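You operate a simulated robot arm through the tools that you are given. There is no shell and no other tool.

You are at the controls of a simulated robot arm. One attempt, no reset.

## Task
Reset the grade, set mid 55 % and saturation 65 %, then save.
Fine: RESET once and first, the offset ring for mid, the SAT knob, SAVE once.

Only the result counts: the job must be done as asked and must still hold three seconds after the hand-in. Knocking over, shifting, dropping, spilling or breaking anything else fails it.

## Robot
A 7-joint arm with a fingered hand, fixed in place. Base frame: the origin is on the floor under the middle of its stand, x ahead of it, y to its left, z up; the work surface is at about z = 788. Readings come in mm, degrees, newtons and seconds.
With the tool pointing down near the work surface it reaches from about 100 to 840 mm from the base axis. Its first joint turns from -69.0 to 172.0 degrees. Payload 3.4 kg.
The tool frame sits at the grasp point between the pads (the TCP): z along the fingers, y along the line on which they close. The tips reach 39 mm beyond it. The gripper opens to 180 mm; its body begins 111 mm behind the TCP. The gripper is a hand of 3 fingers: y runs from the thumb to the fingers, the wrist lies at [0, 0, -262] in the tool frame, and closing takes about 1.5 s.
Orientation is that of the tool frame in the base frame, as a unit quaternion [w, x, y, z]. With the fingers straight down and closing along the base's y, the tool's x points along the base's -x, its y along +y and its z along -z.

## Interface
- The arm moves only by the tool play_rows. Its argument "deltas" is a list of rows, each a list of 6 numbers: the shift along the tool's x, y, z in mm, then the turn, a rotation vector about the tool's x, y, z in rad. In form: [[x, y, z, ax, ay, az], ...]. A call has 1 to 20 rows; each row is the pose to reach, as a shift and turn from the pose commanded when the call began, along the tool's axes at that moment. "gripper" is the opening, from 0 (shut) to 1 (fully open), set as the call begins (left out, the last holds). A row lasts 0.2 s, in which the tool goes at most 50 mm and 8.6 degrees; a call with a longer step from one row to the next is refused whole, and so is a gripper value outside its range. A pose out of reach is approached as far as the arm can. The call stops where the force on the tool passes 40 N (or 10 N more than at its start, if that is more) or the arm is blocked; 0.2 s more then pass. The fingers move at their own pace (about 72 mm/s each) and stop on an object; they squeeze with about 22 N. The grip force told is the motor's: it shows also when the fingers shut on nothing. Time passes only in rows, and 0.2 s behind the last, so rows that repeat a pose let the fingers close. It gives the time, the measured TCP pose, the force on the tool (base axes), the opening and the grip force at its end, in the units of the frame above (readings bear some noise), with the torque about the TCP (base axes, N m) and any sound that the robot's microphone picked up.
- Cameras (640 x 400 px; columns grow to the right, rows downward): "scene" is fixed at [65.2, 504.7, 1386.3]; the picture's right is [-0.72, -0.69, 0.00], its down [-0.30, 0.32, -0.90] and it looks along [0.62, -0.65, -0.44] (base axes); focal length 339 px, centre (320, 200). "wrist" rides on the gripper at [63, -36, -128] in the tool frame; the picture's right is [0.50, 0.87, 0.00], its down [-0.75, 0.43, -0.49] and it looks along [-0.43, 0.25, 0.87] (tool axes); focal length 226 px, centre (320, 200). There is no depth. A picture from a camera that has moved, and an enlarged one, comes with that camera's place and axes in the base frame and with its lens. The place of the scene camera against the robot may be out by one fixed shift of up to 25 mm in any direction.
- capture(camera): a new picture of that camera. The clock stands still meanwhile.
- move_column(by): moves the trunk up (or, below 0, down) by that many mm; the arm rides with it, the base frame stays. It gives what a move gives, with no picture.
- move_fingers(finger1, finger2, thumb_bend): sets how far each is bent, from 0 (flat) to 1 (curled in); at 0.3 the hand is open as for a grip, at 0.7 the pads meet at the TCP. One left out holds its place. A second passes; each finger stops where it meets its share of the squeeze, and holds until it gets a number again. A gripper value or a shape takes the hand back. It gives what a move gives, with no picture; readings hold the bend of each and the force on the fingers (four entries, about 0 where the hand has none), thumb and palm.
- hand_shape(shape): the hand has 3 fingers and takes this shape, open, in about a second: jaw (thumb against the fingers, like two jaws); tri (thumb and two fingers); tip (a fingertip pinch); poke (one finger out to press); point (the index stretched); flat (the hand flat); cup (the hand cupped); fist (a fist). The gripper value then closes the fingers along that shape, each until it touches; the sizes above hold for jaw. It gives what a move gives, with no picture.
- zoom(camera, box): a new picture of the part [left, top, right, bottom] of that camera's present view, enlarged. The clock stands still meanwhile.
- hand_in(): hands the job in; it is judged then, once.

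Nothing tells you positions but the pictures and the camera data. Unless the task says otherwise, let go and move clear before handing in.

The tools are called as name(argument=value, ...) on one line, values as JSON. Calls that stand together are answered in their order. play_rows: Moves the arm, as the interface text tells. Its arguments: {"type":"object","properties":{"deltas":{"type":"array","items":{"type":"array","items":{"type":"number"}}},"gripper":{"type":"number"}},"required":["deltas"]} The other tools are called the same way: move_column (by) moves the trunk up or down; hand_shape (shape) gives the hand a shape; move_fingers (finger1, finger2, thumb_bend) moves the fingers one by one; capture (camera) takes a picture; zoom (camera, box) takes an enlarged picture of a part of a camera's view; hand_in () hands the job in.

At the start:

```text
t: 0.0
tcp_pos: [593.4, -121.0, 1060.0]
orientation: [-0.001, -0.001, 1.0, -0.001]
ft_force: [0.1, -0.1, 0.2]
wrist_torque: [0.01, -0.01, 0.02]
opening: 179.9
gripper_force: 0.1
shape: jaw
bend: [0.3, 0.3, 0.3]
finger forces: [0.0, 0.0, 0.0, 0.1, 0.0, 0.0]
trunk travel left (down, up): [-75.0, 467.0]
```

scene: 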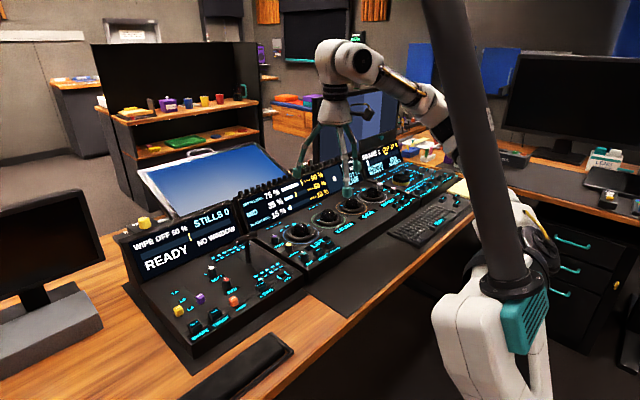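
wrist: 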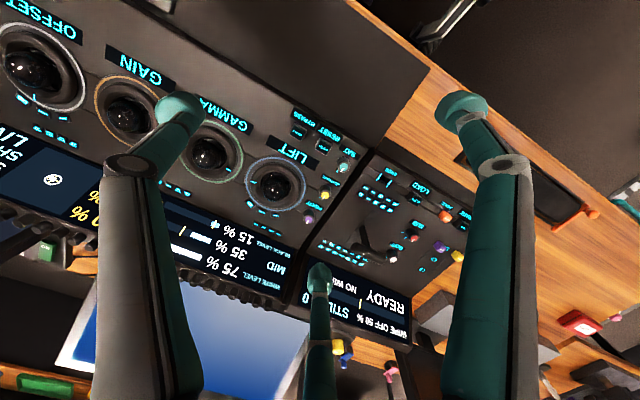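

I see a colour-grading console with four ringed trackballs (LIFT, GAMMA, GAIN, OFFSET), a screen showing levels, and small buttons and knobs. I'll take enlarged pictures first to locate RESET, SAT, SAVE and the offset ring.

zoom(camera="scene", box=[230, 140, 470, 290])

zoom(camera="scene", box=[110, 200, 350, 350])

zoom(camera="wrist", box=[0, 0, 320, 200])

zoom(camera="wrist", box=[200, 80, 440, 230])

zoom(camera="wrist", box=[0, 150, 320, 350])

```text
2.67 times, centred on (350, 215) of scene
camera zoom: at [65.2, 504.7, 1386.3], right [-0.72, -0.69, 0.0], down [-0.3, 0.32, -0.9], along [0.62, -0.65, -0.44], focal length 903 px, centre (240, 160)
```

zoom: 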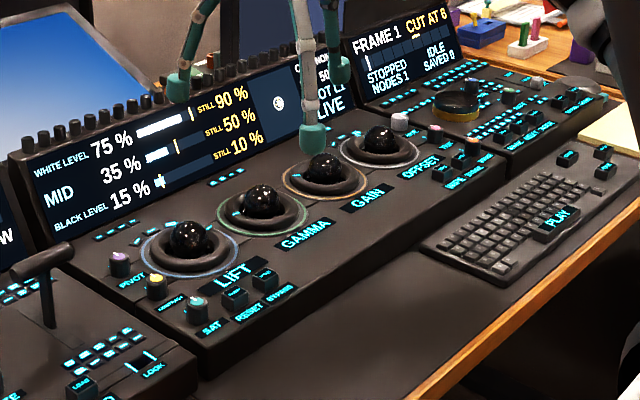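

```text
2.67 times, centred on (230, 275) of scene
camera zoom: at [65.2, 504.7, 1386.3], right [-0.72, -0.69, 0.0], down [-0.3, 0.32, -0.9], along [0.62, -0.65, -0.44], focal length 903 px, centre (560, 0)
```

zoom: 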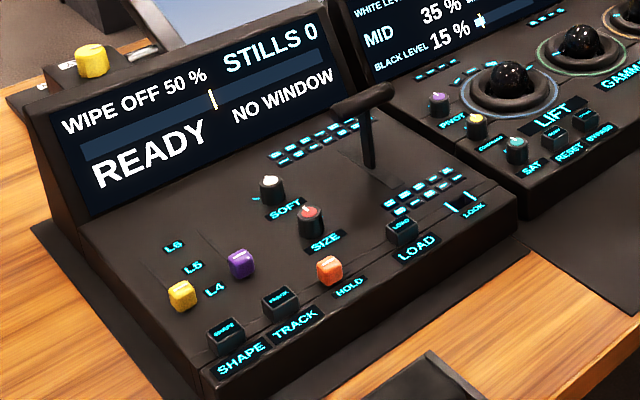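

```text
2.00 times, centred on (160, 100) of wrist
camera zoom: at [530.0, -157.5, 1187.2], right [-0.5, 0.87, 0.0], down [0.75, 0.44, 0.49], along [0.42, 0.25, -0.87], focal length 452 px, centre (640, 400)
```

zoom: 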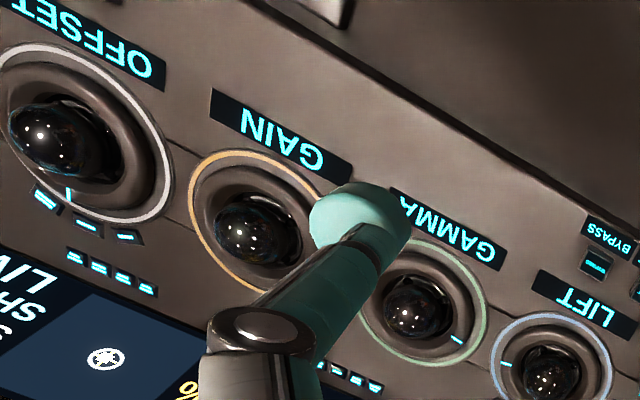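

```text
2.67 times, centred on (320, 155) of wrist
camera zoom: at [530.0, -157.5, 1187.2], right [-0.5, 0.87, 0.0], down [0.75, 0.44, 0.49], along [0.42, 0.25, -0.87], focal length 603 px, centre (320, 320)
```

zoom: 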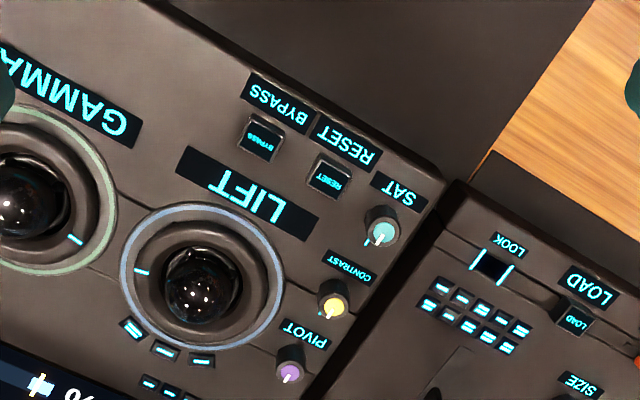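

```text
2.00 times, centred on (160, 250) of wrist
camera zoom: at [530.0, -157.5, 1187.2], right [-0.5, 0.87, 0.0], down [0.75, 0.44, 0.49], along [0.42, 0.25, -0.87], focal length 452 px, centre (640, 100)
```

zoom: 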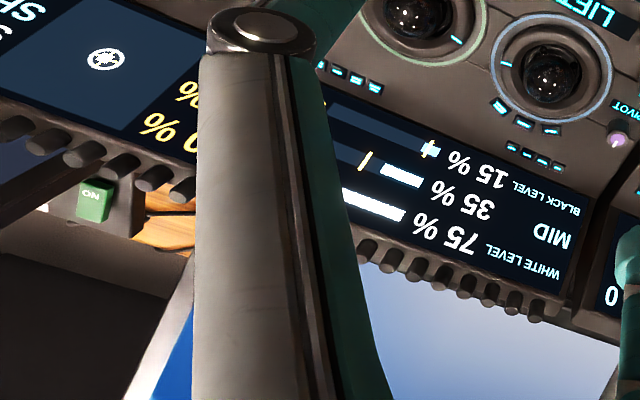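

The console has LIFT/GAMMA/GAIN/OFFSET rings; RESET, BYPASS and SAT are at the left front of the grade panel, and MID reads 35 %. I'll zoom further to find SAVE and read the tiny labels.

zoom(camera="scene", box=[370, 165, 450, 215])

zoom(camera="scene", box=[340, 135, 436, 195])

zoom(camera="scene", box=[235, 165, 363, 245])

zoom(camera="scene", box=[260, 215, 356, 275])

zoom(camera="scene", box=[380, 140, 476, 200])

```text
8.00 times, centred on (410, 190) of scene
camera zoom: at [65.2, 504.7, 1386.3], right [-0.72, -0.69, 0.0], down [-0.3, 0.32, -0.9], along [0.62, -0.65, -0.44], focal length 2710 px, centre (-400, 280)
```

zoom: 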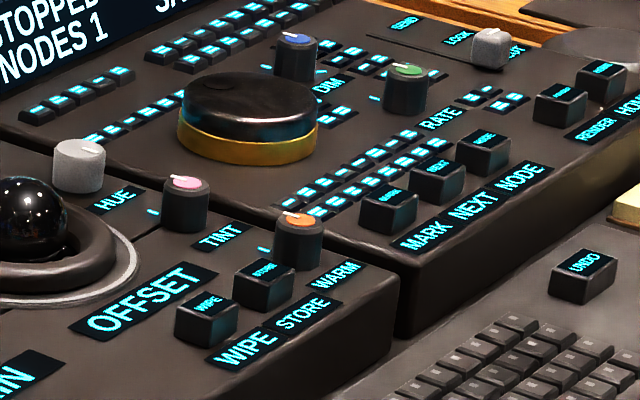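

```text
6.67 times, centred on (388, 165) of scene
camera zoom: at [65.2, 504.7, 1386.3], right [-0.72, -0.69, 0.0], down [-0.3, 0.32, -0.9], along [0.62, -0.65, -0.44], focal length 2258 px, centre (-133, 433)
```

zoom: 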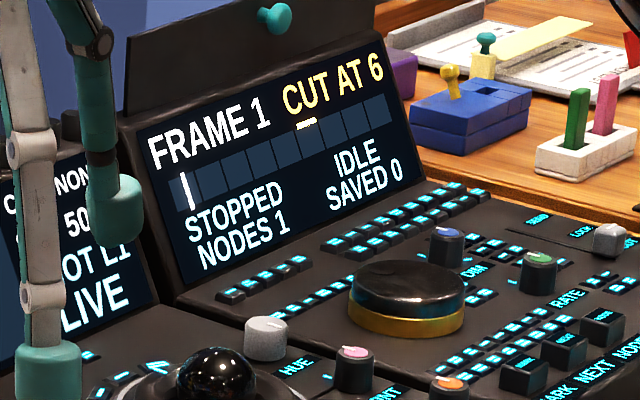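

```text
5.00 times, centred on (299, 205) of scene
camera zoom: at [65.2, 504.7, 1386.3], right [-0.72, -0.69, 0.0], down [-0.3, 0.32, -0.9], along [0.62, -0.65, -0.44], focal length 1694 px, centre (425, 175)
```

zoom: 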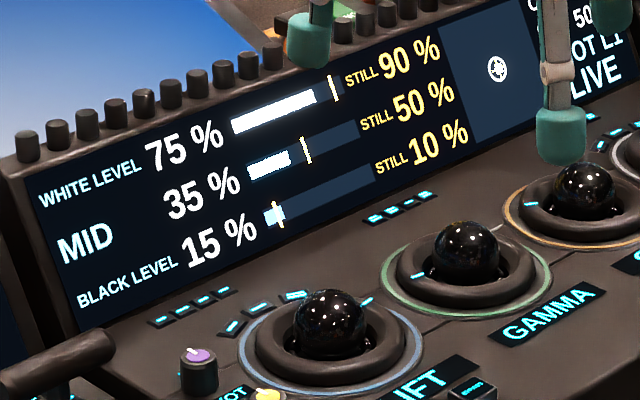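

```text
6.67 times, centred on (308, 245) of scene
camera zoom: at [65.2, 504.7, 1386.3], right [-0.72, -0.69, 0.0], down [-0.3, 0.32, -0.9], along [0.62, -0.65, -0.44], focal length 2258 px, centre (400, -100)
```

zoom: 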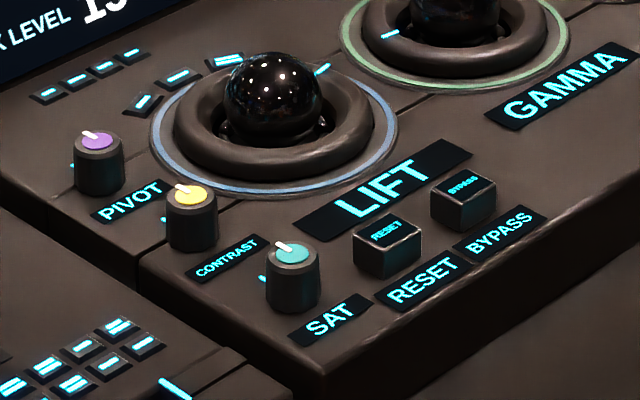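

```text
6.67 times, centred on (428, 170) of scene
camera zoom: at [65.2, 504.7, 1386.3], right [-0.72, -0.69, 0.0], down [-0.3, 0.32, -0.9], along [0.62, -0.65, -0.44], focal length 2258 px, centre (-400, 400)
```

zoom: 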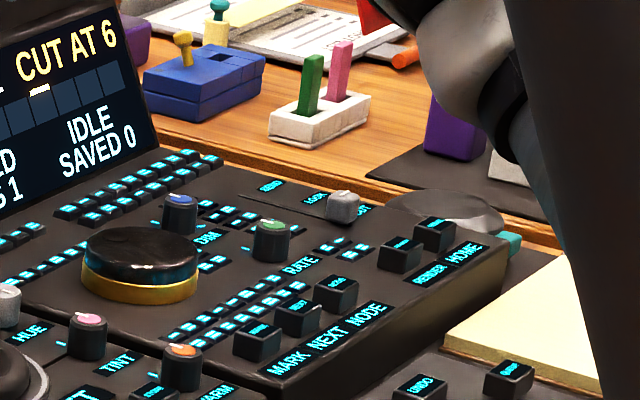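

Near OFFSET there's WIPE and STORE, and the keyboard carries UNDO, PLAY and another key which may be SAVE. I'll zoom in on the keyboard.

zoom(camera="scene", box=[420, 180, 484, 220])

zoom(camera="scene", box=[385, 185, 481, 245])

zoom(camera="scene", box=[320, 140, 400, 190])

```text
10.00 times, centred on (452, 200) of scene
camera zoom: at [65.2, 504.7, 1386.3], right [-0.72, -0.69, 0.0], down [-0.3, 0.32, -0.9], along [0.62, -0.65, -0.44], focal length 3388 px, centre (-1000, 200)
```

zoom: 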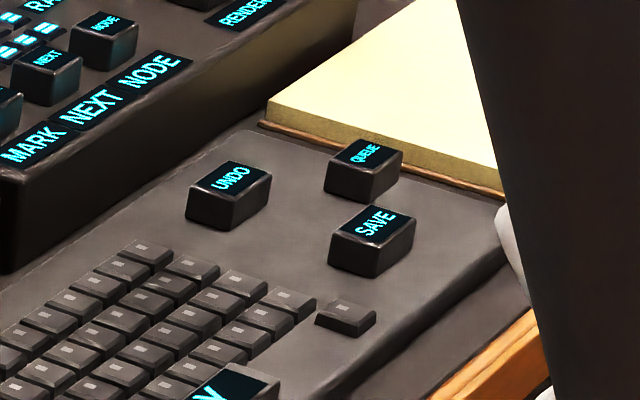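

```text
6.67 times, centred on (433, 215) of scene
camera zoom: at [65.2, 504.7, 1386.3], right [-0.72, -0.69, 0.0], down [-0.3, 0.32, -0.9], along [0.62, -0.65, -0.44], focal length 2258 px, centre (-433, 100)
```

zoom: 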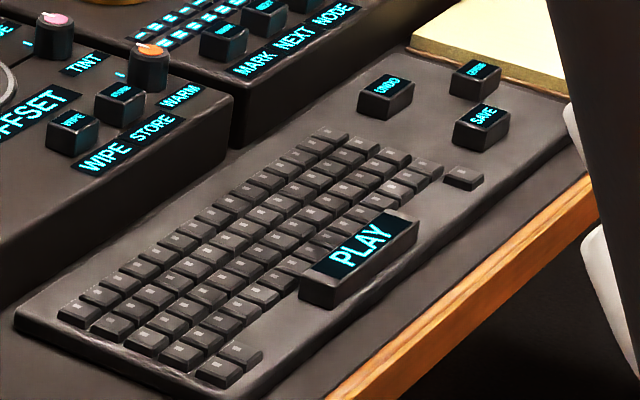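

```text
8.00 times, centred on (360, 165) of scene
camera zoom: at [65.2, 504.7, 1386.3], right [-0.72, -0.69, 0.0], down [-0.3, 0.32, -0.9], along [0.62, -0.65, -0.44], focal length 2710 px, centre (0, 480)
```

zoom: 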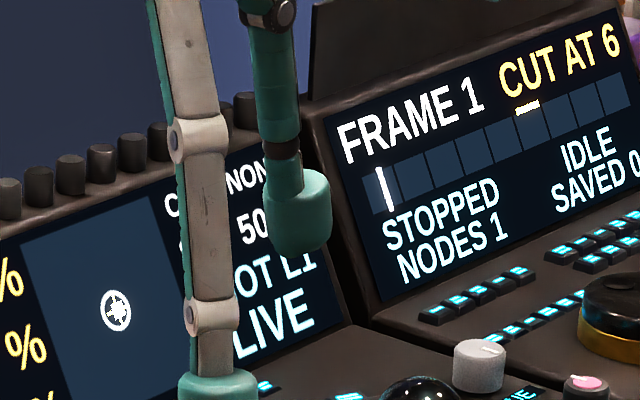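

SAVE is the key at the right front of the keyboard, and the right screen shows SAVED 0. I'll now pull the hand back for clear views and triangulation with the wrist camera.

play_rows(deltas=[[45, 0, 0, 0, 0, 0], [90, 0, -20, 0, 0, 0], [135, 0, -40, 0, 0, 0], [180, 0, -60, 0, 0, 0], [180, 0, -60, 0, 0, 0]])

capture(camera="wrist")

capture(camera="scene")

```text
t: 1.2
tcp_pos: [408.3, -118.1, 1122.2]
orientation: [0.0, 0.0, 1.0, -0.001]
ft_force: [-0.4, -0.1, -0.5]
wrist_torque: [-0.02, 0.01, 0.0]
opening: 180.1
gripper_force: 0.0
shape: jaw
bend: [0.3, 0.3, 0.3]
finger forces: [0.0, 0.0, 0.1, 0.0, 0.0, 0.0]
trunk travel left (down, up): [-75.0, 467.0]
```

```text
taken
camera wrist: at [346.1, -154.5, 1248.7], right [-0.5, 0.87, 0.0], down [0.75, 0.44, 0.49], along [0.43, 0.24, -0.87], focal length 226 px, centre (320, 200)
```

wrist: 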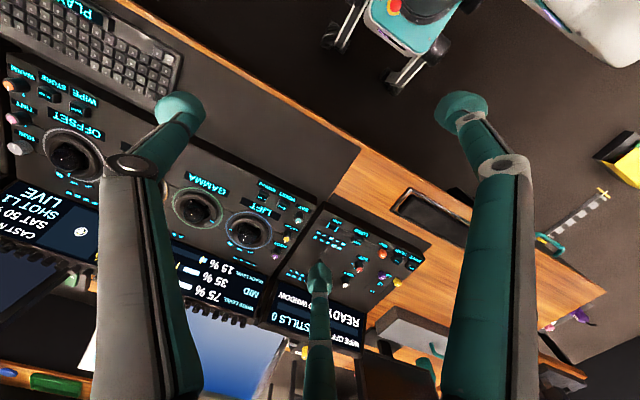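

```text
taken
```

scene: 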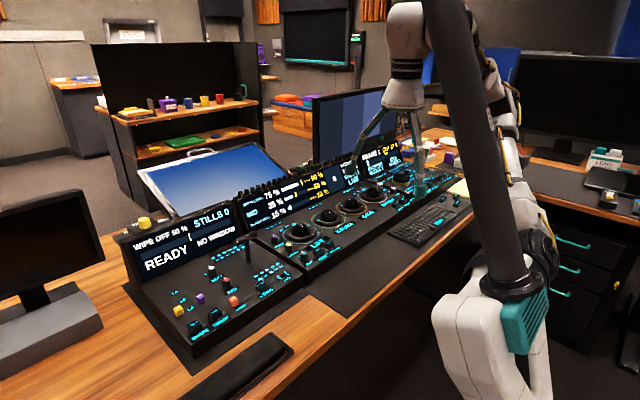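

The middle screen also shows CAST, SAT 50, SHOT, LIVE. I'll zoom in to collect pixel positions from this second viewpoint.

zoom(camera="wrist", box=[0, 50, 160, 150])

zoom(camera="wrist", box=[160, 150, 320, 250])

zoom(camera="wrist", box=[0, 150, 160, 250])

zoom(camera="scene", box=[235, 150, 363, 230])

zoom(camera="scene", box=[320, 150, 416, 210])

```text
4.00 times, centred on (80, 100) of wrist
camera zoom: at [346.1, -154.5, 1248.7], right [-0.5, 0.87, 0.0], down [0.75, 0.44, 0.49], along [0.43, 0.24, -0.87], focal length 904 px, centre (1280, 600)
```

zoom: 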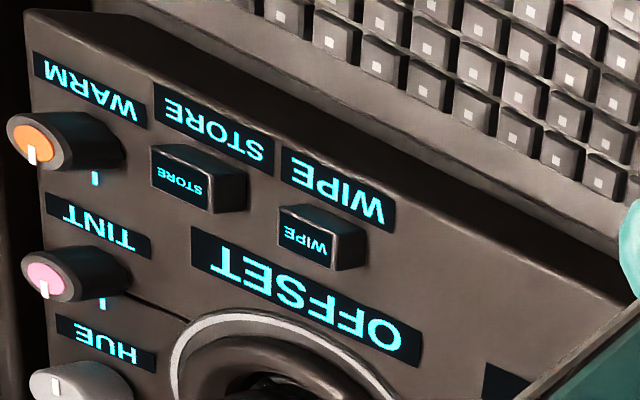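

```text
4.00 times, centred on (240, 200) of wrist
camera zoom: at [346.1, -154.5, 1248.7], right [-0.5, 0.87, 0.0], down [0.75, 0.44, 0.49], along [0.43, 0.24, -0.87], focal length 904 px, centre (640, 200)
```

zoom: 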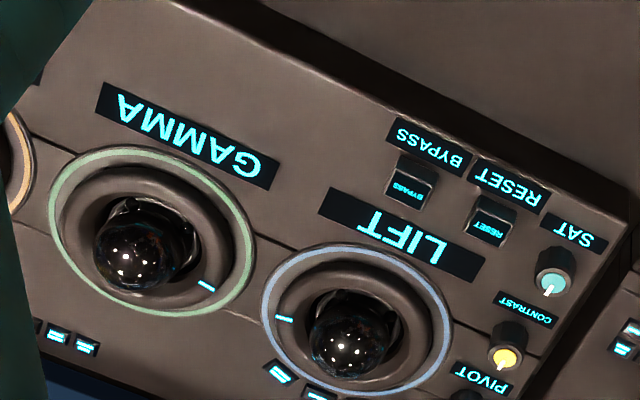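

```text
4.00 times, centred on (80, 200) of wrist
camera zoom: at [346.1, -154.5, 1248.7], right [-0.5, 0.87, 0.0], down [0.75, 0.44, 0.49], along [0.43, 0.24, -0.87], focal length 904 px, centre (1280, 200)
```

zoom: 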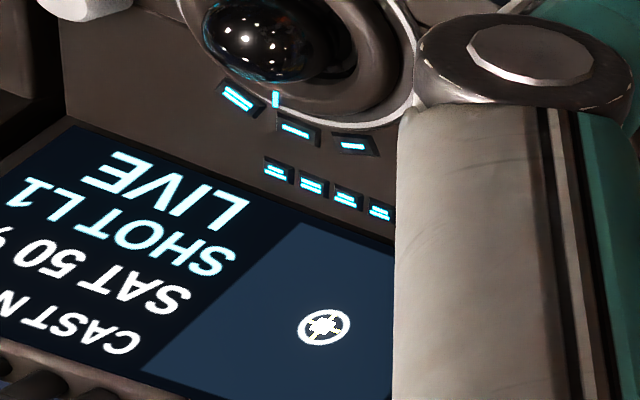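

```text
5.00 times, centred on (299, 190) of scene
camera zoom: at [65.2, 504.7, 1386.3], right [-0.72, -0.69, 0.0], down [-0.3, 0.32, -0.9], along [0.62, -0.65, -0.44], focal length 1694 px, centre (425, 250)
```

zoom: 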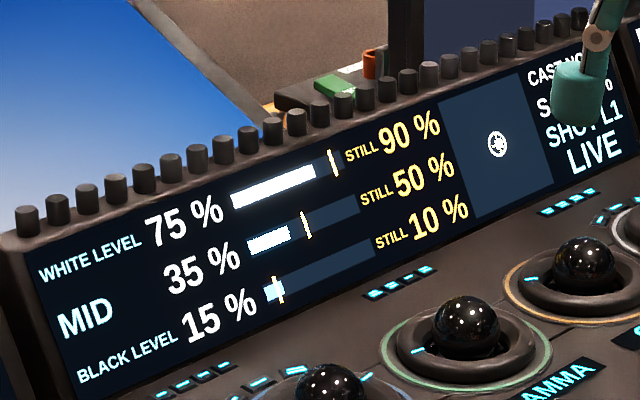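

```text
6.67 times, centred on (368, 180) of scene
camera zoom: at [65.2, 504.7, 1386.3], right [-0.72, -0.69, 0.0], down [-0.3, 0.32, -0.9], along [0.62, -0.65, -0.44], focal length 2258 px, centre (0, 333)
```

zoom: 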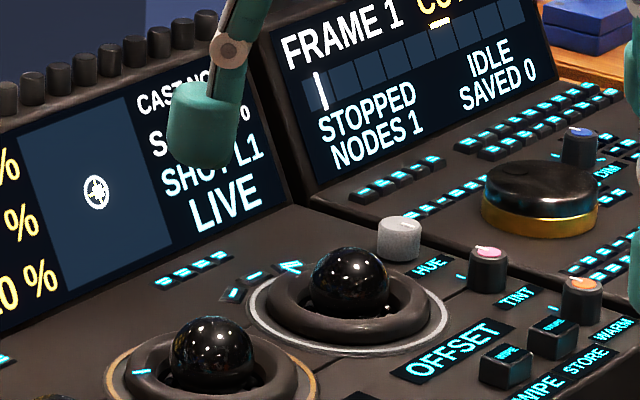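

RESET triangulates to about (624, -95, 806) in the base frame. Now I'll take the poke shape in free space and look at where the fingertip ends up.

hand_shape(shape="poke")

capture(camera="wrist")

capture(camera="scene")

```text
t: 2.1
tcp_pos: [409.2, -118.1, 1123.1]
orientation: [0.002, -0.001, 1.0, -0.001]
ft_force: [-1.1, -1.3, 1.0]
wrist_torque: [-0.01, -0.01, 0.0]
opening: 0.1
gripper_force: 0.0
shape: poke
bend: [1.0, 1.0, 0.66]
finger forces: [0.0, 0.0, 0.0, 0.0, 0.0, 0.1]
trunk travel left (down, up): [-75.0, 467.0]
```

```text
taken
camera wrist: at [344.8, -154.6, 1249.4], right [-0.5, 0.87, 0.0], down [0.75, 0.44, 0.49], along [0.43, 0.25, -0.87], focal length 226 px, centre (320, 200)
```

wrist: 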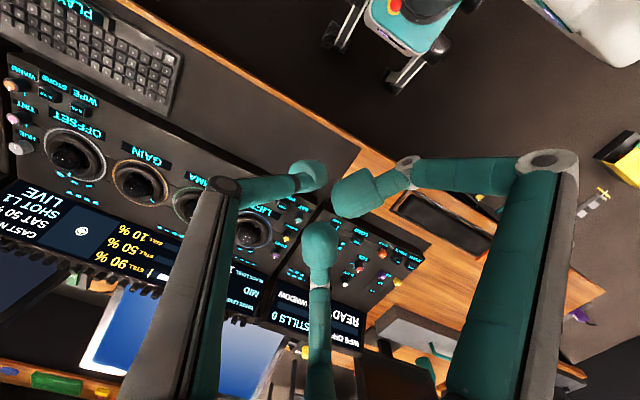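

```text
taken
```

scene: 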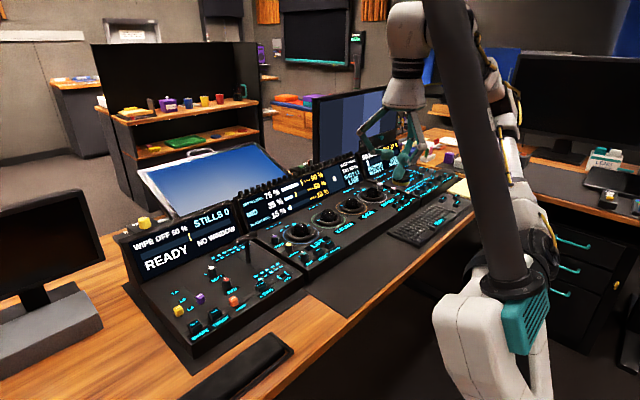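

In poke, two fingers curl and the thumb points down near the TCP axis. I'll zoom on the tip to locate it, and on the console from here.

zoom(camera="wrist", box=[240, 130, 400, 230])

zoom(camera="scene", box=[340, 60, 468, 200])

zoom(camera="wrist", box=[0, 100, 160, 200])

```text
4.00 times, centred on (320, 180) of wrist
camera zoom: at [344.8, -154.6, 1249.4], right [-0.5, 0.87, 0.0], down [0.75, 0.44, 0.49], along [0.43, 0.25, -0.87], focal length 904 px, centre (320, 280)
```

zoom: 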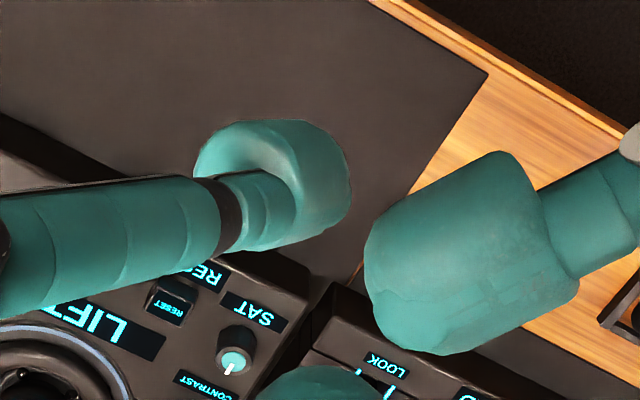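

```text
2.86 times, centred on (404, 130) of scene
camera zoom: at [65.2, 504.7, 1386.3], right [-0.72, -0.69, 0.0], down [-0.3, 0.32, -0.9], along [0.62, -0.65, -0.44], focal length 968 px, centre (80, 400)
```

zoom: 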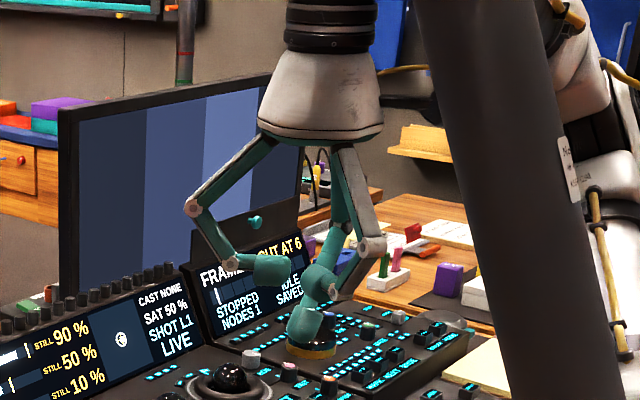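

```text
4.00 times, centred on (80, 150) of wrist
camera zoom: at [344.8, -154.6, 1249.4], right [-0.5, 0.87, 0.0], down [0.75, 0.44, 0.49], along [0.43, 0.25, -0.87], focal length 904 px, centre (1280, 400)
```

zoom: 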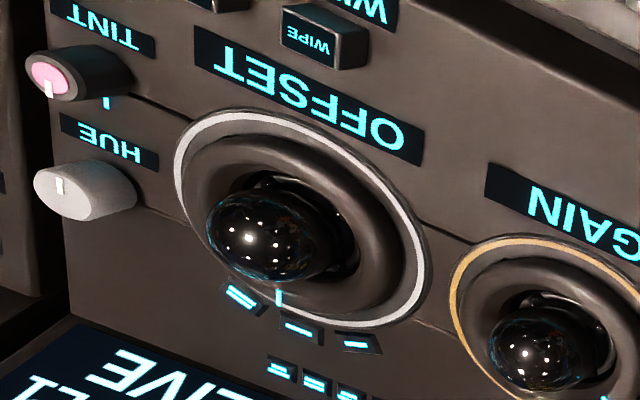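

The poke tip is the thumb pad, roughly 25 mm wide and close to the TCP axis. I estimate LIFT at y≈-137, GAMMA -263, GAIN -389 and OFFSET ≈(728, -515), with SAT near (635, -47, 814). I'll hover above RESET and check.

play_rows(deltas=[[-36, 5, 25, 0, 0, 0], [-72, 10, 50, 0, 0, 0], [-108, 15, 75, 0, 0, 0], [-144, 20, 100, 0, 0, 0], [-180, 25, 125, 0, 0, 0], [-213, 28, 150, 0, 0, 0], [-213, 28, 150, 0, 0, 0]])

capture(camera="wrist")

zoom(camera="scene", box=[220, 120, 380, 260])

```text
t: 3.7
tcp_pos: [620.8, -90.8, 974.6]
orientation: [0.003, -0.001, 1.0, 0.0]
ft_force: [0.0, -1.0, -0.3]
wrist_torque: [0.02, -0.03, -0.02]
opening: 0.0
gripper_force: 0.1
shape: poke
bend: [1.0, 1.0, 0.66]
finger forces: [0.0, 0.1, 0.0, 0.1, 0.0, 0.1]
trunk travel left (down, up): [-75.0, 467.0]
```

```text
taken
camera wrist: at [557.6, -127.1, 1101.9], right [-0.5, 0.87, 0.0], down [0.75, 0.44, 0.5], along [0.43, 0.24, -0.87], focal length 226 px, centre (320, 200)
```

wrist: 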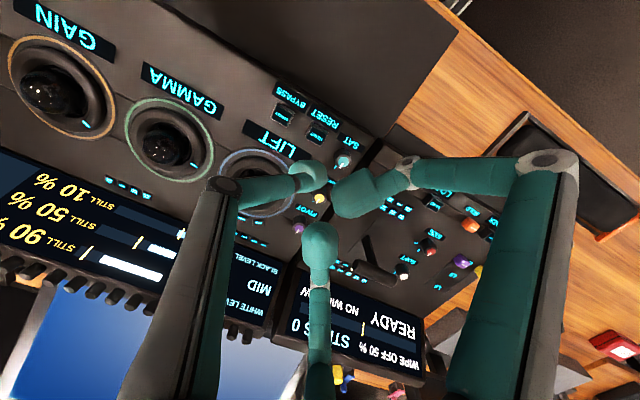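

```text
2.86 times, centred on (300, 190) of scene
camera zoom: at [65.2, 504.7, 1386.3], right [-0.72, -0.69, 0.0], down [-0.3, 0.32, -0.9], along [0.62, -0.65, -0.44], focal length 968 px, centre (377, 229)
```

zoom: 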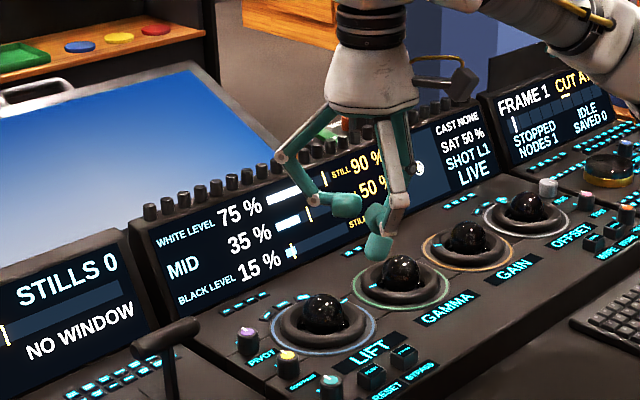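

The tip is hovering roughly over the area and RESET is in view. I'll zoom in to refine its position from this closer viewpoint.

zoom(camera="wrist", box=[240, 70, 400, 170])

zoom(camera="wrist", box=[260, 140, 360, 240])

zoom(camera="scene", box=[300, 170, 380, 220])

```text
4.00 times, centred on (320, 120) of wrist
camera zoom: at [557.6, -127.1, 1101.9], right [-0.5, 0.87, 0.0], down [0.75, 0.44, 0.5], along [0.43, 0.24, -0.87], focal length 904 px, centre (320, 520)
```

zoom: 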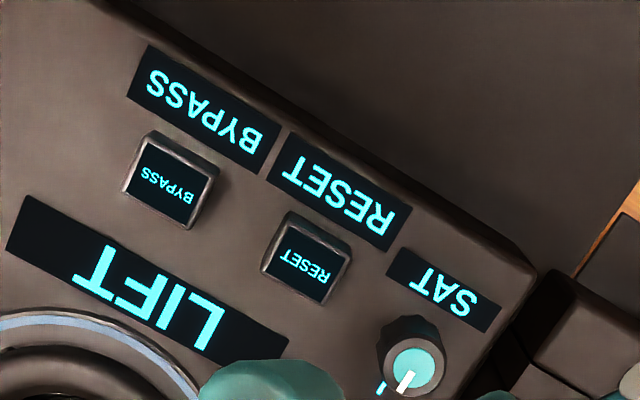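

```text
4.00 times, centred on (310, 190) of wrist
camera zoom: at [557.6, -127.1, 1101.9], right [-0.5, 0.87, 0.0], down [0.75, 0.44, 0.5], along [0.43, 0.24, -0.87], focal length 904 px, centre (360, 240)
```

zoom: 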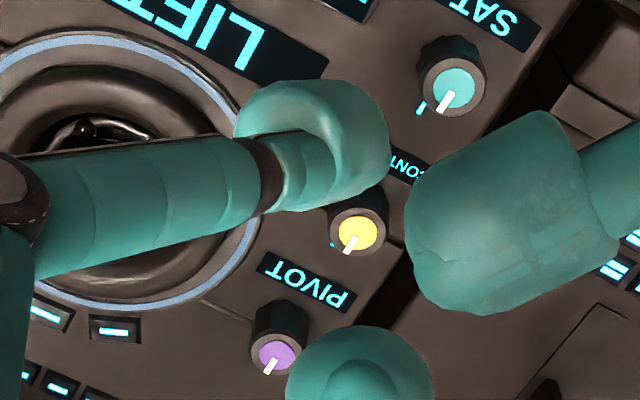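

```text
8.00 times, centred on (340, 195) of scene
camera zoom: at [65.2, 504.7, 1386.3], right [-0.72, -0.69, 0.0], down [-0.3, 0.32, -0.9], along [0.62, -0.65, -0.44], focal length 2710 px, centre (160, 240)
```

zoom: 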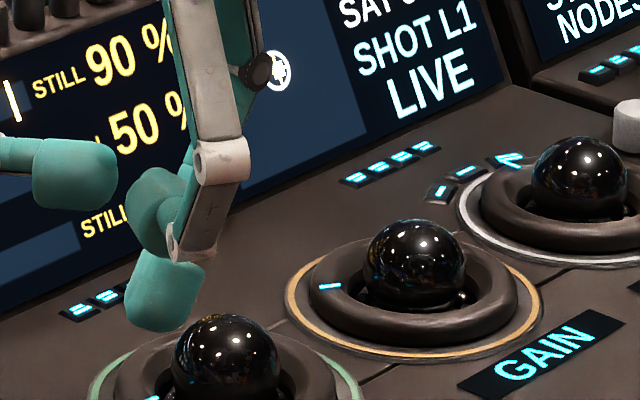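

RESET refines to about (622, -95.5, 808), and the tip is roughly 39 mm below the TCP and almost directly above it. I'll descend to about 15 mm above and check.

play_rows(deltas=[[-1, 1, 25, 0, 0, 0], [-1, 1, 50, 0, 0, 0], [-1, 1, 75, 0, 0, 0], [-1, 1, 95, 0, 0, 0], [-1, 1, 110, 0, 0, 0], [-1, 1, 110, 0, 0, 0]])

zoom(camera="wrist", box=[240, 100, 400, 200])

zoom(camera="scene", box=[260, 200, 340, 250])

```text
t: 5.1
tcp_pos: [622.5, -89.0, 863.5]
orientation: [0.002, 0.0, 1.0, -0.001]
ft_force: [0.6, -0.4, 0.3]
wrist_torque: [0.01, -0.03, -0.05]
opening: 0.1
gripper_force: 0.0
shape: poke
bend: [1.0, 1.0, 0.66]
finger forces: [0.0, 0.0, 0.0, 0.1, 0.0, 0.0]
trunk travel left (down, up): [-75.0, 467.0]
```

```text
4.00 times, centred on (320, 150) of wrist
camera zoom: at [559.5, -125.9, 990.6], right [-0.5, 0.87, 0.0], down [0.75, 0.44, 0.49], along [0.43, 0.24, -0.87], focal length 904 px, centre (320, 400)
```

zoom: 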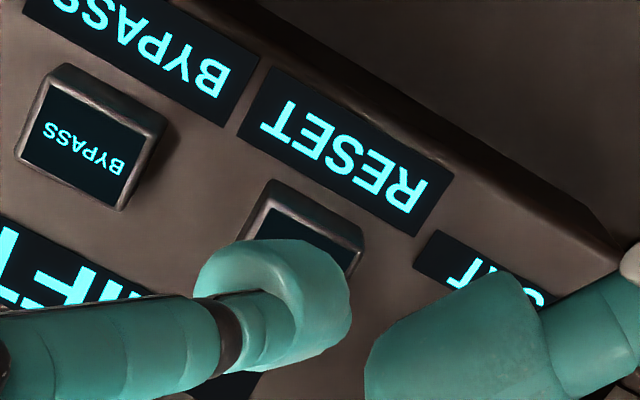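

```text
8.00 times, centred on (300, 225) of scene
camera zoom: at [65.2, 504.7, 1386.3], right [-0.72, -0.69, 0.0], down [-0.3, 0.32, -0.9], along [0.62, -0.65, -0.44], focal length 2710 px, centre (480, 0)
```

zoom: 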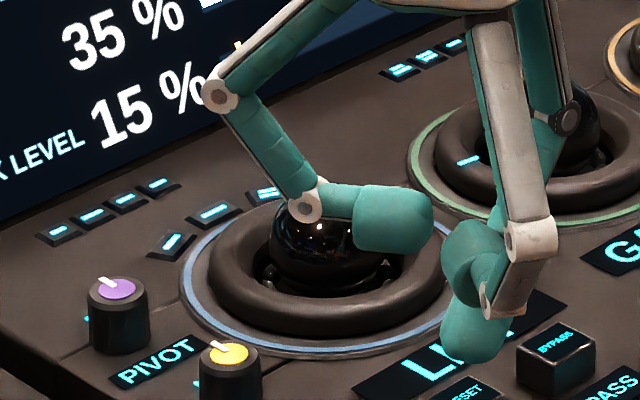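

The tip is centred over RESET with about 15 mm to go. I'll lower it slowly and watch force and sound.

play_rows(deltas=[[0, 0, 6, 0, 0, 0], [0, 0, 10, 0, 0, 0], [0, 0, 13, 0, 0, 0], [0, 0, 15, 0, 0, 0], [0, 0, 16, 0, 0, 0]])

```text
t: 6.3
tcp_pos: [622.6, -87.3, 846.1]
orientation: [0.002, -0.001, 1.0, -0.001]
ft_force: [-1.0, -0.6, -0.3]
wrist_torque: [0.03, -0.03, 0.0]
opening: 0.1
gripper_force: 0.0
shape: poke
bend: [1.0, 1.0, 0.66]
finger forces: [0.0, 0.0, 0.0, 0.0, 0.0, 0.0]
trunk travel left (down, up): [-75.0, 467.0]
```

zoom(camera="wrist", box=[240, 100, 400, 200])

zoom(camera="scene", box=[260, 200, 340, 250])

zoom(camera="scene", box=[290, 225, 354, 265])

```text
4.00 times, centred on (320, 150) of wrist
camera zoom: at [559.4, -125.7, 974.2], right [-0.5, 0.87, 0.0], down [0.75, 0.44, 0.49], along [0.43, 0.24, -0.87], focal length 904 px, centre (320, 400)
```

zoom: 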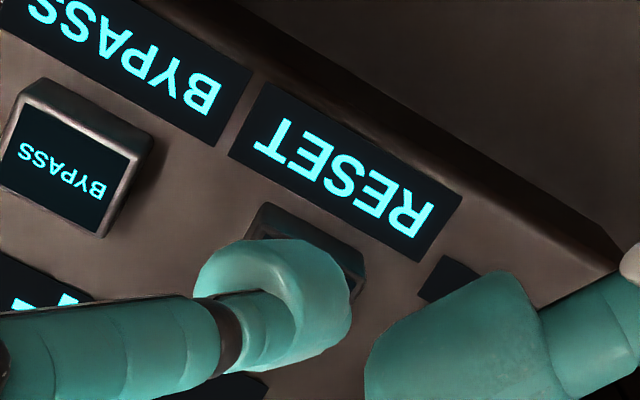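

```text
8.00 times, centred on (300, 225) of scene
camera zoom: at [65.2, 504.7, 1386.3], right [-0.72, -0.69, 0.0], down [-0.3, 0.32, -0.9], along [0.62, -0.65, -0.44], focal length 2710 px, centre (480, 0)
```

zoom: 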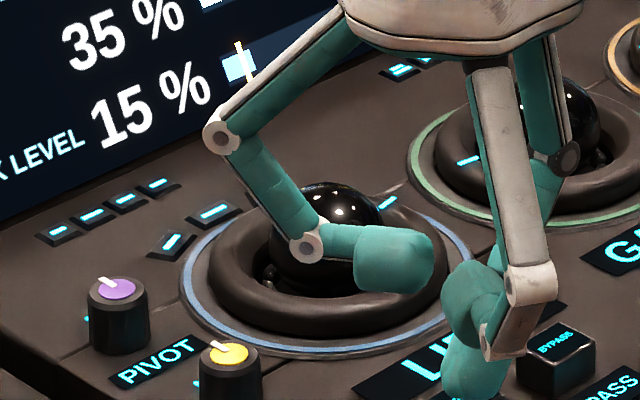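

```text
10.00 times, centred on (322, 245) of scene
camera zoom: at [65.2, 504.7, 1386.3], right [-0.72, -0.69, 0.0], down [-0.3, 0.32, -0.9], along [0.62, -0.65, -0.44], focal length 3388 px, centre (300, -250)
```

zoom: 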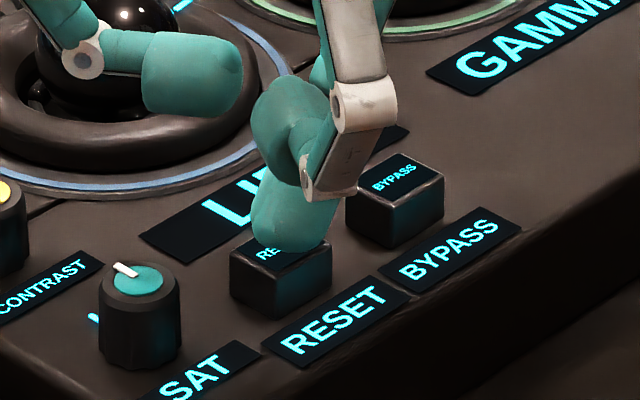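

The tip is just above the button top. I'll continue in 1–2 mm steps.

play_rows(deltas=[[0, 0, 1, 0, 0, 0], [0, 0, 2, 0, 0, 0], [0, 0, 3, 0, 0, 0]])

```text
t: 7.1
tcp_pos: [622.8, -89.4, 843.1]
orientation: [0.002, -0.001, 1.0, -0.001]
ft_force: [-0.2, -0.2, 0.1]
wrist_torque: [-0.01, -0.01, 0.0]
opening: 0.1
gripper_force: 0.1
shape: poke
bend: [1.0, 1.0, 0.66]
finger forces: [0.1, 0.1, 0.0, 0.0, 0.0, 0.0]
trunk travel left (down, up): [-75.0, 467.0]
```

play_rows(deltas=[[0, 0, 1, 0, 0, 0], [0, 0, 2, 0, 0, 0], [0, 0, 3, 0, 0, 0]])

zoom(camera="scene", box=[290, 225, 354, 265])

```text
t: 7.9
tcp_pos: [622.1, -88.1, 842.2]
orientation: [0.002, -0.001, 1.0, -0.001]
ft_force: [-0.5, -1.2, 1.9]
wrist_torque: [-0.02, 0.0, -0.01]
opening: 0.0
gripper_force: 0.0
shape: poke
bend: [1.0, 1.0, 0.66]
finger forces: [0.1, 0.0, 0.0, 0.0, 1.6, 0.0]
trunk travel left (down, up): [-75.0, 467.0]
```

```text
10.00 times, centred on (322, 245) of scene
camera zoom: at [65.2, 504.7, 1386.3], right [-0.72, -0.69, 0.0], down [-0.3, 0.32, -0.9], along [0.62, -0.65, -0.44], focal length 3388 px, centre (300, -250)
```

zoom: 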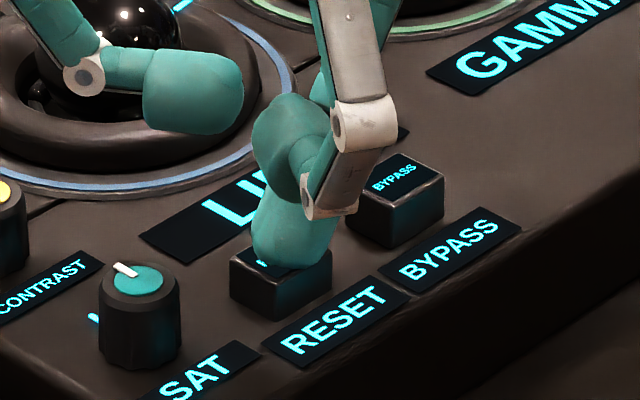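

Contact has begun at 1.6 N on the thumb. I'll keep pressing monotonically until it clicks.

play_rows(deltas=[[0, 0, 1, 0, 0, 0], [0, 0, 2, 0, 0, 0]])

zoom(camera="scene", box=[235, 150, 395, 250])

```text
t: 8.5
tcp_pos: [622.8, -89.3, 839.3]
orientation: [0.002, 0.001, 1.0, -0.001]
ft_force: [0.6, -0.4, 2.4]
wrist_torque: [0.0, -0.02, 0.02]
opening: 0.0
gripper_force: 0.2
shape: poke
bend: [1.0, 1.0, 0.66]
finger forces: [0.0, 0.0, 0.0, 0.1, 2.8, 0.0]
trunk travel left (down, up): [-75.0, 467.0]
heard: click
```

```text
4.00 times, centred on (315, 200) of scene
camera zoom: at [65.2, 504.7, 1386.3], right [-0.72, -0.69, 0.0], down [-0.3, 0.32, -0.9], along [0.62, -0.65, -0.44], focal length 1355 px, centre (340, 200)
```

zoom: 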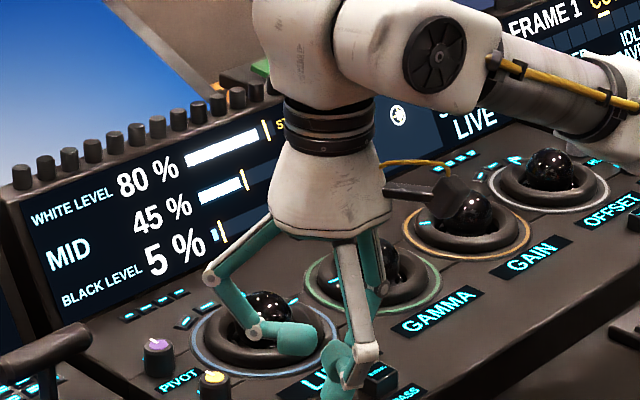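

RESET clicked: the levels now read 80/45/5 %, so MID needs +10 % from 45. I'll retract straight up and check SAT's value.

play_rows(deltas=[[0, 0, -10, 0, 0, 0], [0, 0, -40, 0, 0, 0], [0, 0, -80, 0, 0, 0], [0, 0, -120, 0, 0, 0], [40, 0, -150, 0, 0, 0], [80, 0, -170, 0, 0, 0], [80, 0, -170, 0, 0, 0]])

zoom(camera="scene", box=[235, 150, 395, 250])

capture(camera="wrist")

```text
t: 10.1
tcp_pos: [542.5, -88.7, 1007.1]
orientation: [0.001, -0.001, 1.0, -0.001]
ft_force: [-0.2, -0.4, -0.6]
wrist_torque: [0.01, 0.0, 0.01]
opening: 0.0
gripper_force: 0.0
shape: poke
bend: [1.0, 1.0, 0.66]
finger forces: [0.0, 0.0, 0.0, 0.0, 0.1, 0.0]
trunk travel left (down, up): [-75.0, 467.0]
```

```text
4.00 times, centred on (315, 200) of scene
camera zoom: at [65.2, 504.7, 1386.3], right [-0.72, -0.69, 0.0], down [-0.3, 0.32, -0.9], along [0.62, -0.65, -0.44], focal length 1355 px, centre (340, 200)
```

zoom: 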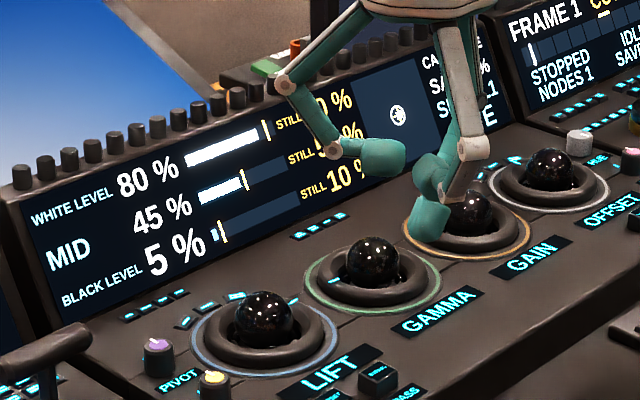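

```text
taken
camera wrist: at [479.7, -125.3, 1134.6], right [-0.5, 0.87, 0.0], down [0.75, 0.44, 0.49], along [0.43, 0.24, -0.87], focal length 226 px, centre (320, 200)
```

wrist: 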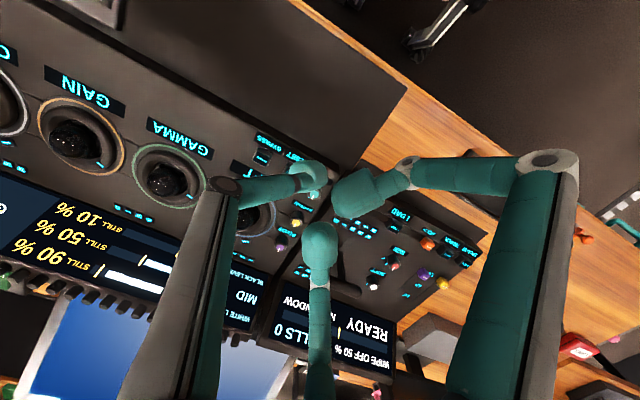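

RESET holds. Next I'll look at the "tip" pinch shape in free space to decide how to turn the SAT knob.

hand_shape(shape="tip")

capture(camera="wrist")

capture(camera="scene")

zoom(camera="scene", box=[235, 150, 395, 250])

```text
t: 11.0
tcp_pos: [541.9, -89.4, 1007.9]
orientation: [0.002, -0.001, 1.0, -0.001]
ft_force: [0.1, -0.8, -0.2]
wrist_torque: [-0.02, 0.0, -0.06]
opening: 179.9
gripper_force: 0.0
shape: tip
bend: [0.3, 0.3, 0.3]
finger forces: [0.1, 0.1, 0.1, 0.0, 0.0, 0.0]
trunk travel left (down, up): [-75.0, 467.0]
```

```text
taken
camera wrist: at [479.3, -125.2, 1135.2], right [-0.5, 0.87, 0.0], down [0.75, 0.44, 0.49], along [0.43, 0.24, -0.87], focal length 226 px, centre (320, 200)
```

wrist: 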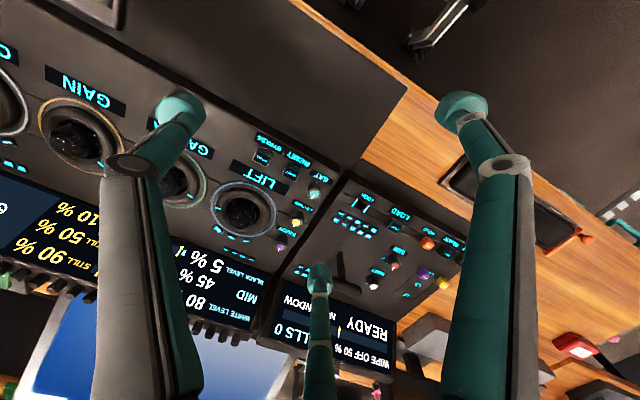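

```text
taken
```

scene: 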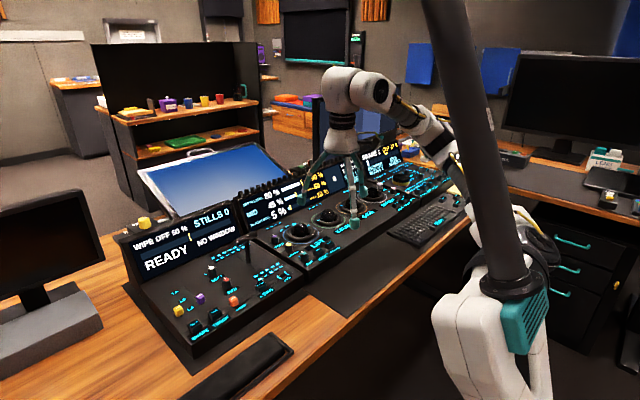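

```text
4.00 times, centred on (315, 200) of scene
camera zoom: at [65.2, 504.7, 1386.3], right [-0.72, -0.69, 0.0], down [-0.3, 0.32, -0.9], along [0.62, -0.65, -0.44], focal length 1355 px, centre (340, 200)
```

zoom: 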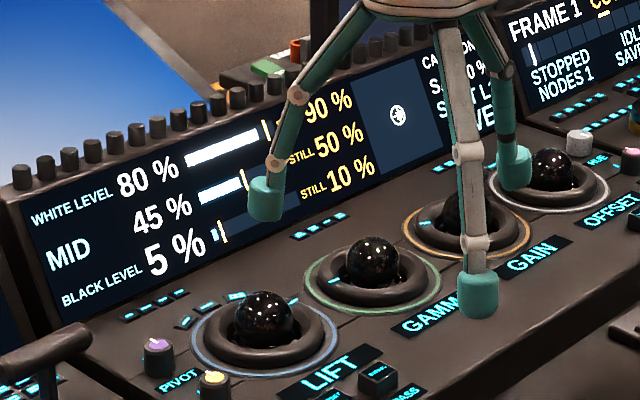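

The tip shape has three fat fingertips at 120°. SAT's pointer faces straight ahead at 50 %, so raising it should be clockwise. I'll pre-close to about 36 mm, yaw the hand so the fingers straddle RESET, and hover above SAT.

play_rows(deltas=[[-10, 5, 5, 0, 0, -0.1357], [-20, 9, 10, 0, 0, -0.2714], [-30, 14, 15, 0, 0, -0.4071], [-41, 18, 20, 0, 0, -0.5428], [-51, 23, 25, 0, 0, -0.6785], [-61, 28, 30, 0, 0, -0.8142], [-71, 32, 40, 0, 0, -0.95], [-82, 37, 50, 0, 0, -1.0857], [-92, 41.5, 60, 0, 0, -1.2217], [-92, 41.5, 60, 0, 0, -1.2217]], gripper=0.2)

capture(camera="wrist")

zoom(camera="scene", box=[235, 150, 395, 250])

```text
t: 13.2
tcp_pos: [634.6, -47.0, 949.8]
orientation: [0.002, -0.575, 0.818, -0.002]
ft_force: [-0.3, -0.2, 0.1]
wrist_torque: [0.01, 0.01, 0.02]
opening: 36.6
gripper_force: 0.0
shape: tip
bend: [0.72, 0.72, 0.74]
finger forces: [0.1, 0.1, 0.1, 0.0, 0.0, 0.0]
trunk travel left (down, up): [-75.0, 467.0]
```

```text
taken
camera wrist: at [646.2, -118.4, 1076.1], right [-0.98, -0.18, 0.0], down [-0.16, 0.86, 0.49], along [-0.08, 0.48, -0.87], focal length 226 px, centre (320, 200)
```

wrist: 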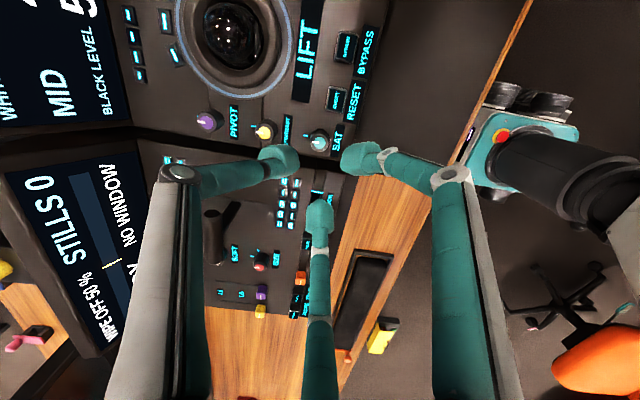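

```text
4.00 times, centred on (315, 200) of scene
camera zoom: at [65.2, 504.7, 1386.3], right [-0.72, -0.69, 0.0], down [-0.3, 0.32, -0.9], along [0.62, -0.65, -0.44], focal length 1355 px, centre (340, 200)
```

zoom: 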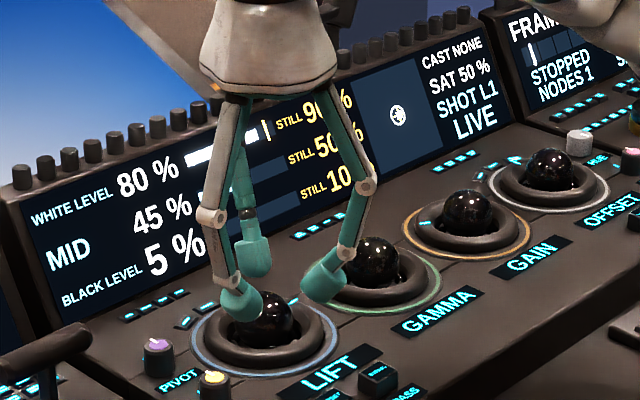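

SAT reads 50 % after the reset. The fingers are pre-closed above the SAT knob; I'll zoom to check alignment.

zoom(camera="wrist", box=[240, 90, 400, 190])

zoom(camera="wrist", box=[240, 140, 400, 240])

zoom(camera="scene", box=[270, 190, 350, 270])

```text
4.00 times, centred on (320, 140) of wrist
camera zoom: at [646.2, -118.4, 1076.1], right [-0.98, -0.18, 0.0], down [-0.16, 0.86, 0.49], along [-0.08, 0.48, -0.87], focal length 904 px, centre (320, 440)
```

zoom: 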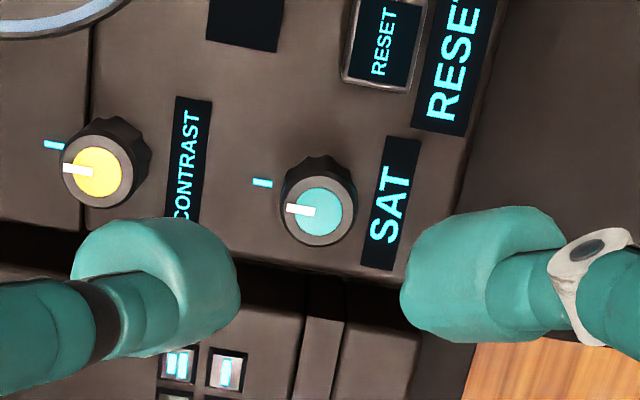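

```text
4.00 times, centred on (320, 190) of wrist
camera zoom: at [646.2, -118.4, 1076.1], right [-0.98, -0.18, 0.0], down [-0.16, 0.86, 0.49], along [-0.08, 0.48, -0.87], focal length 904 px, centre (320, 240)
```

zoom: 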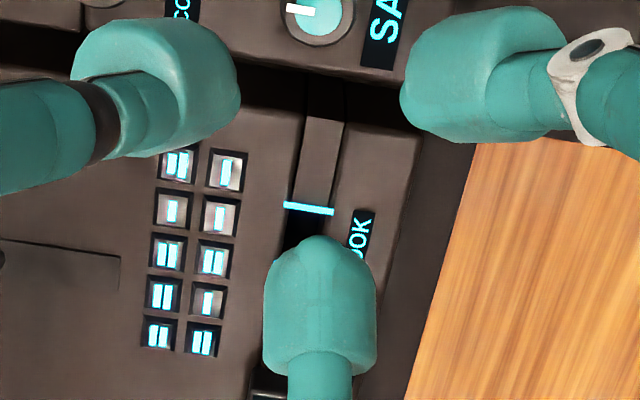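

```text
5.00 times, centred on (310, 230) of scene
camera zoom: at [65.2, 504.7, 1386.3], right [-0.72, -0.69, 0.0], down [-0.3, 0.32, -0.9], along [0.62, -0.65, -0.44], focal length 1694 px, centre (370, 50)
```

zoom: 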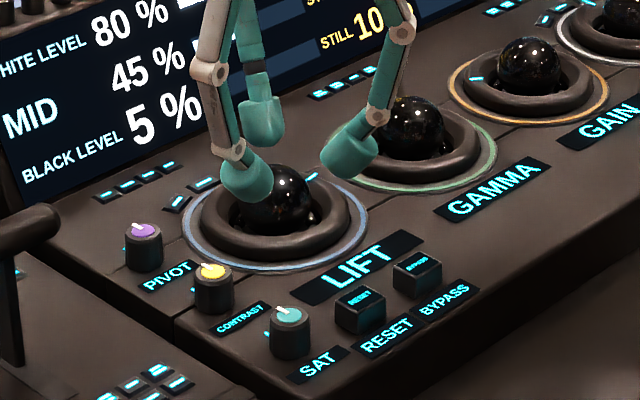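

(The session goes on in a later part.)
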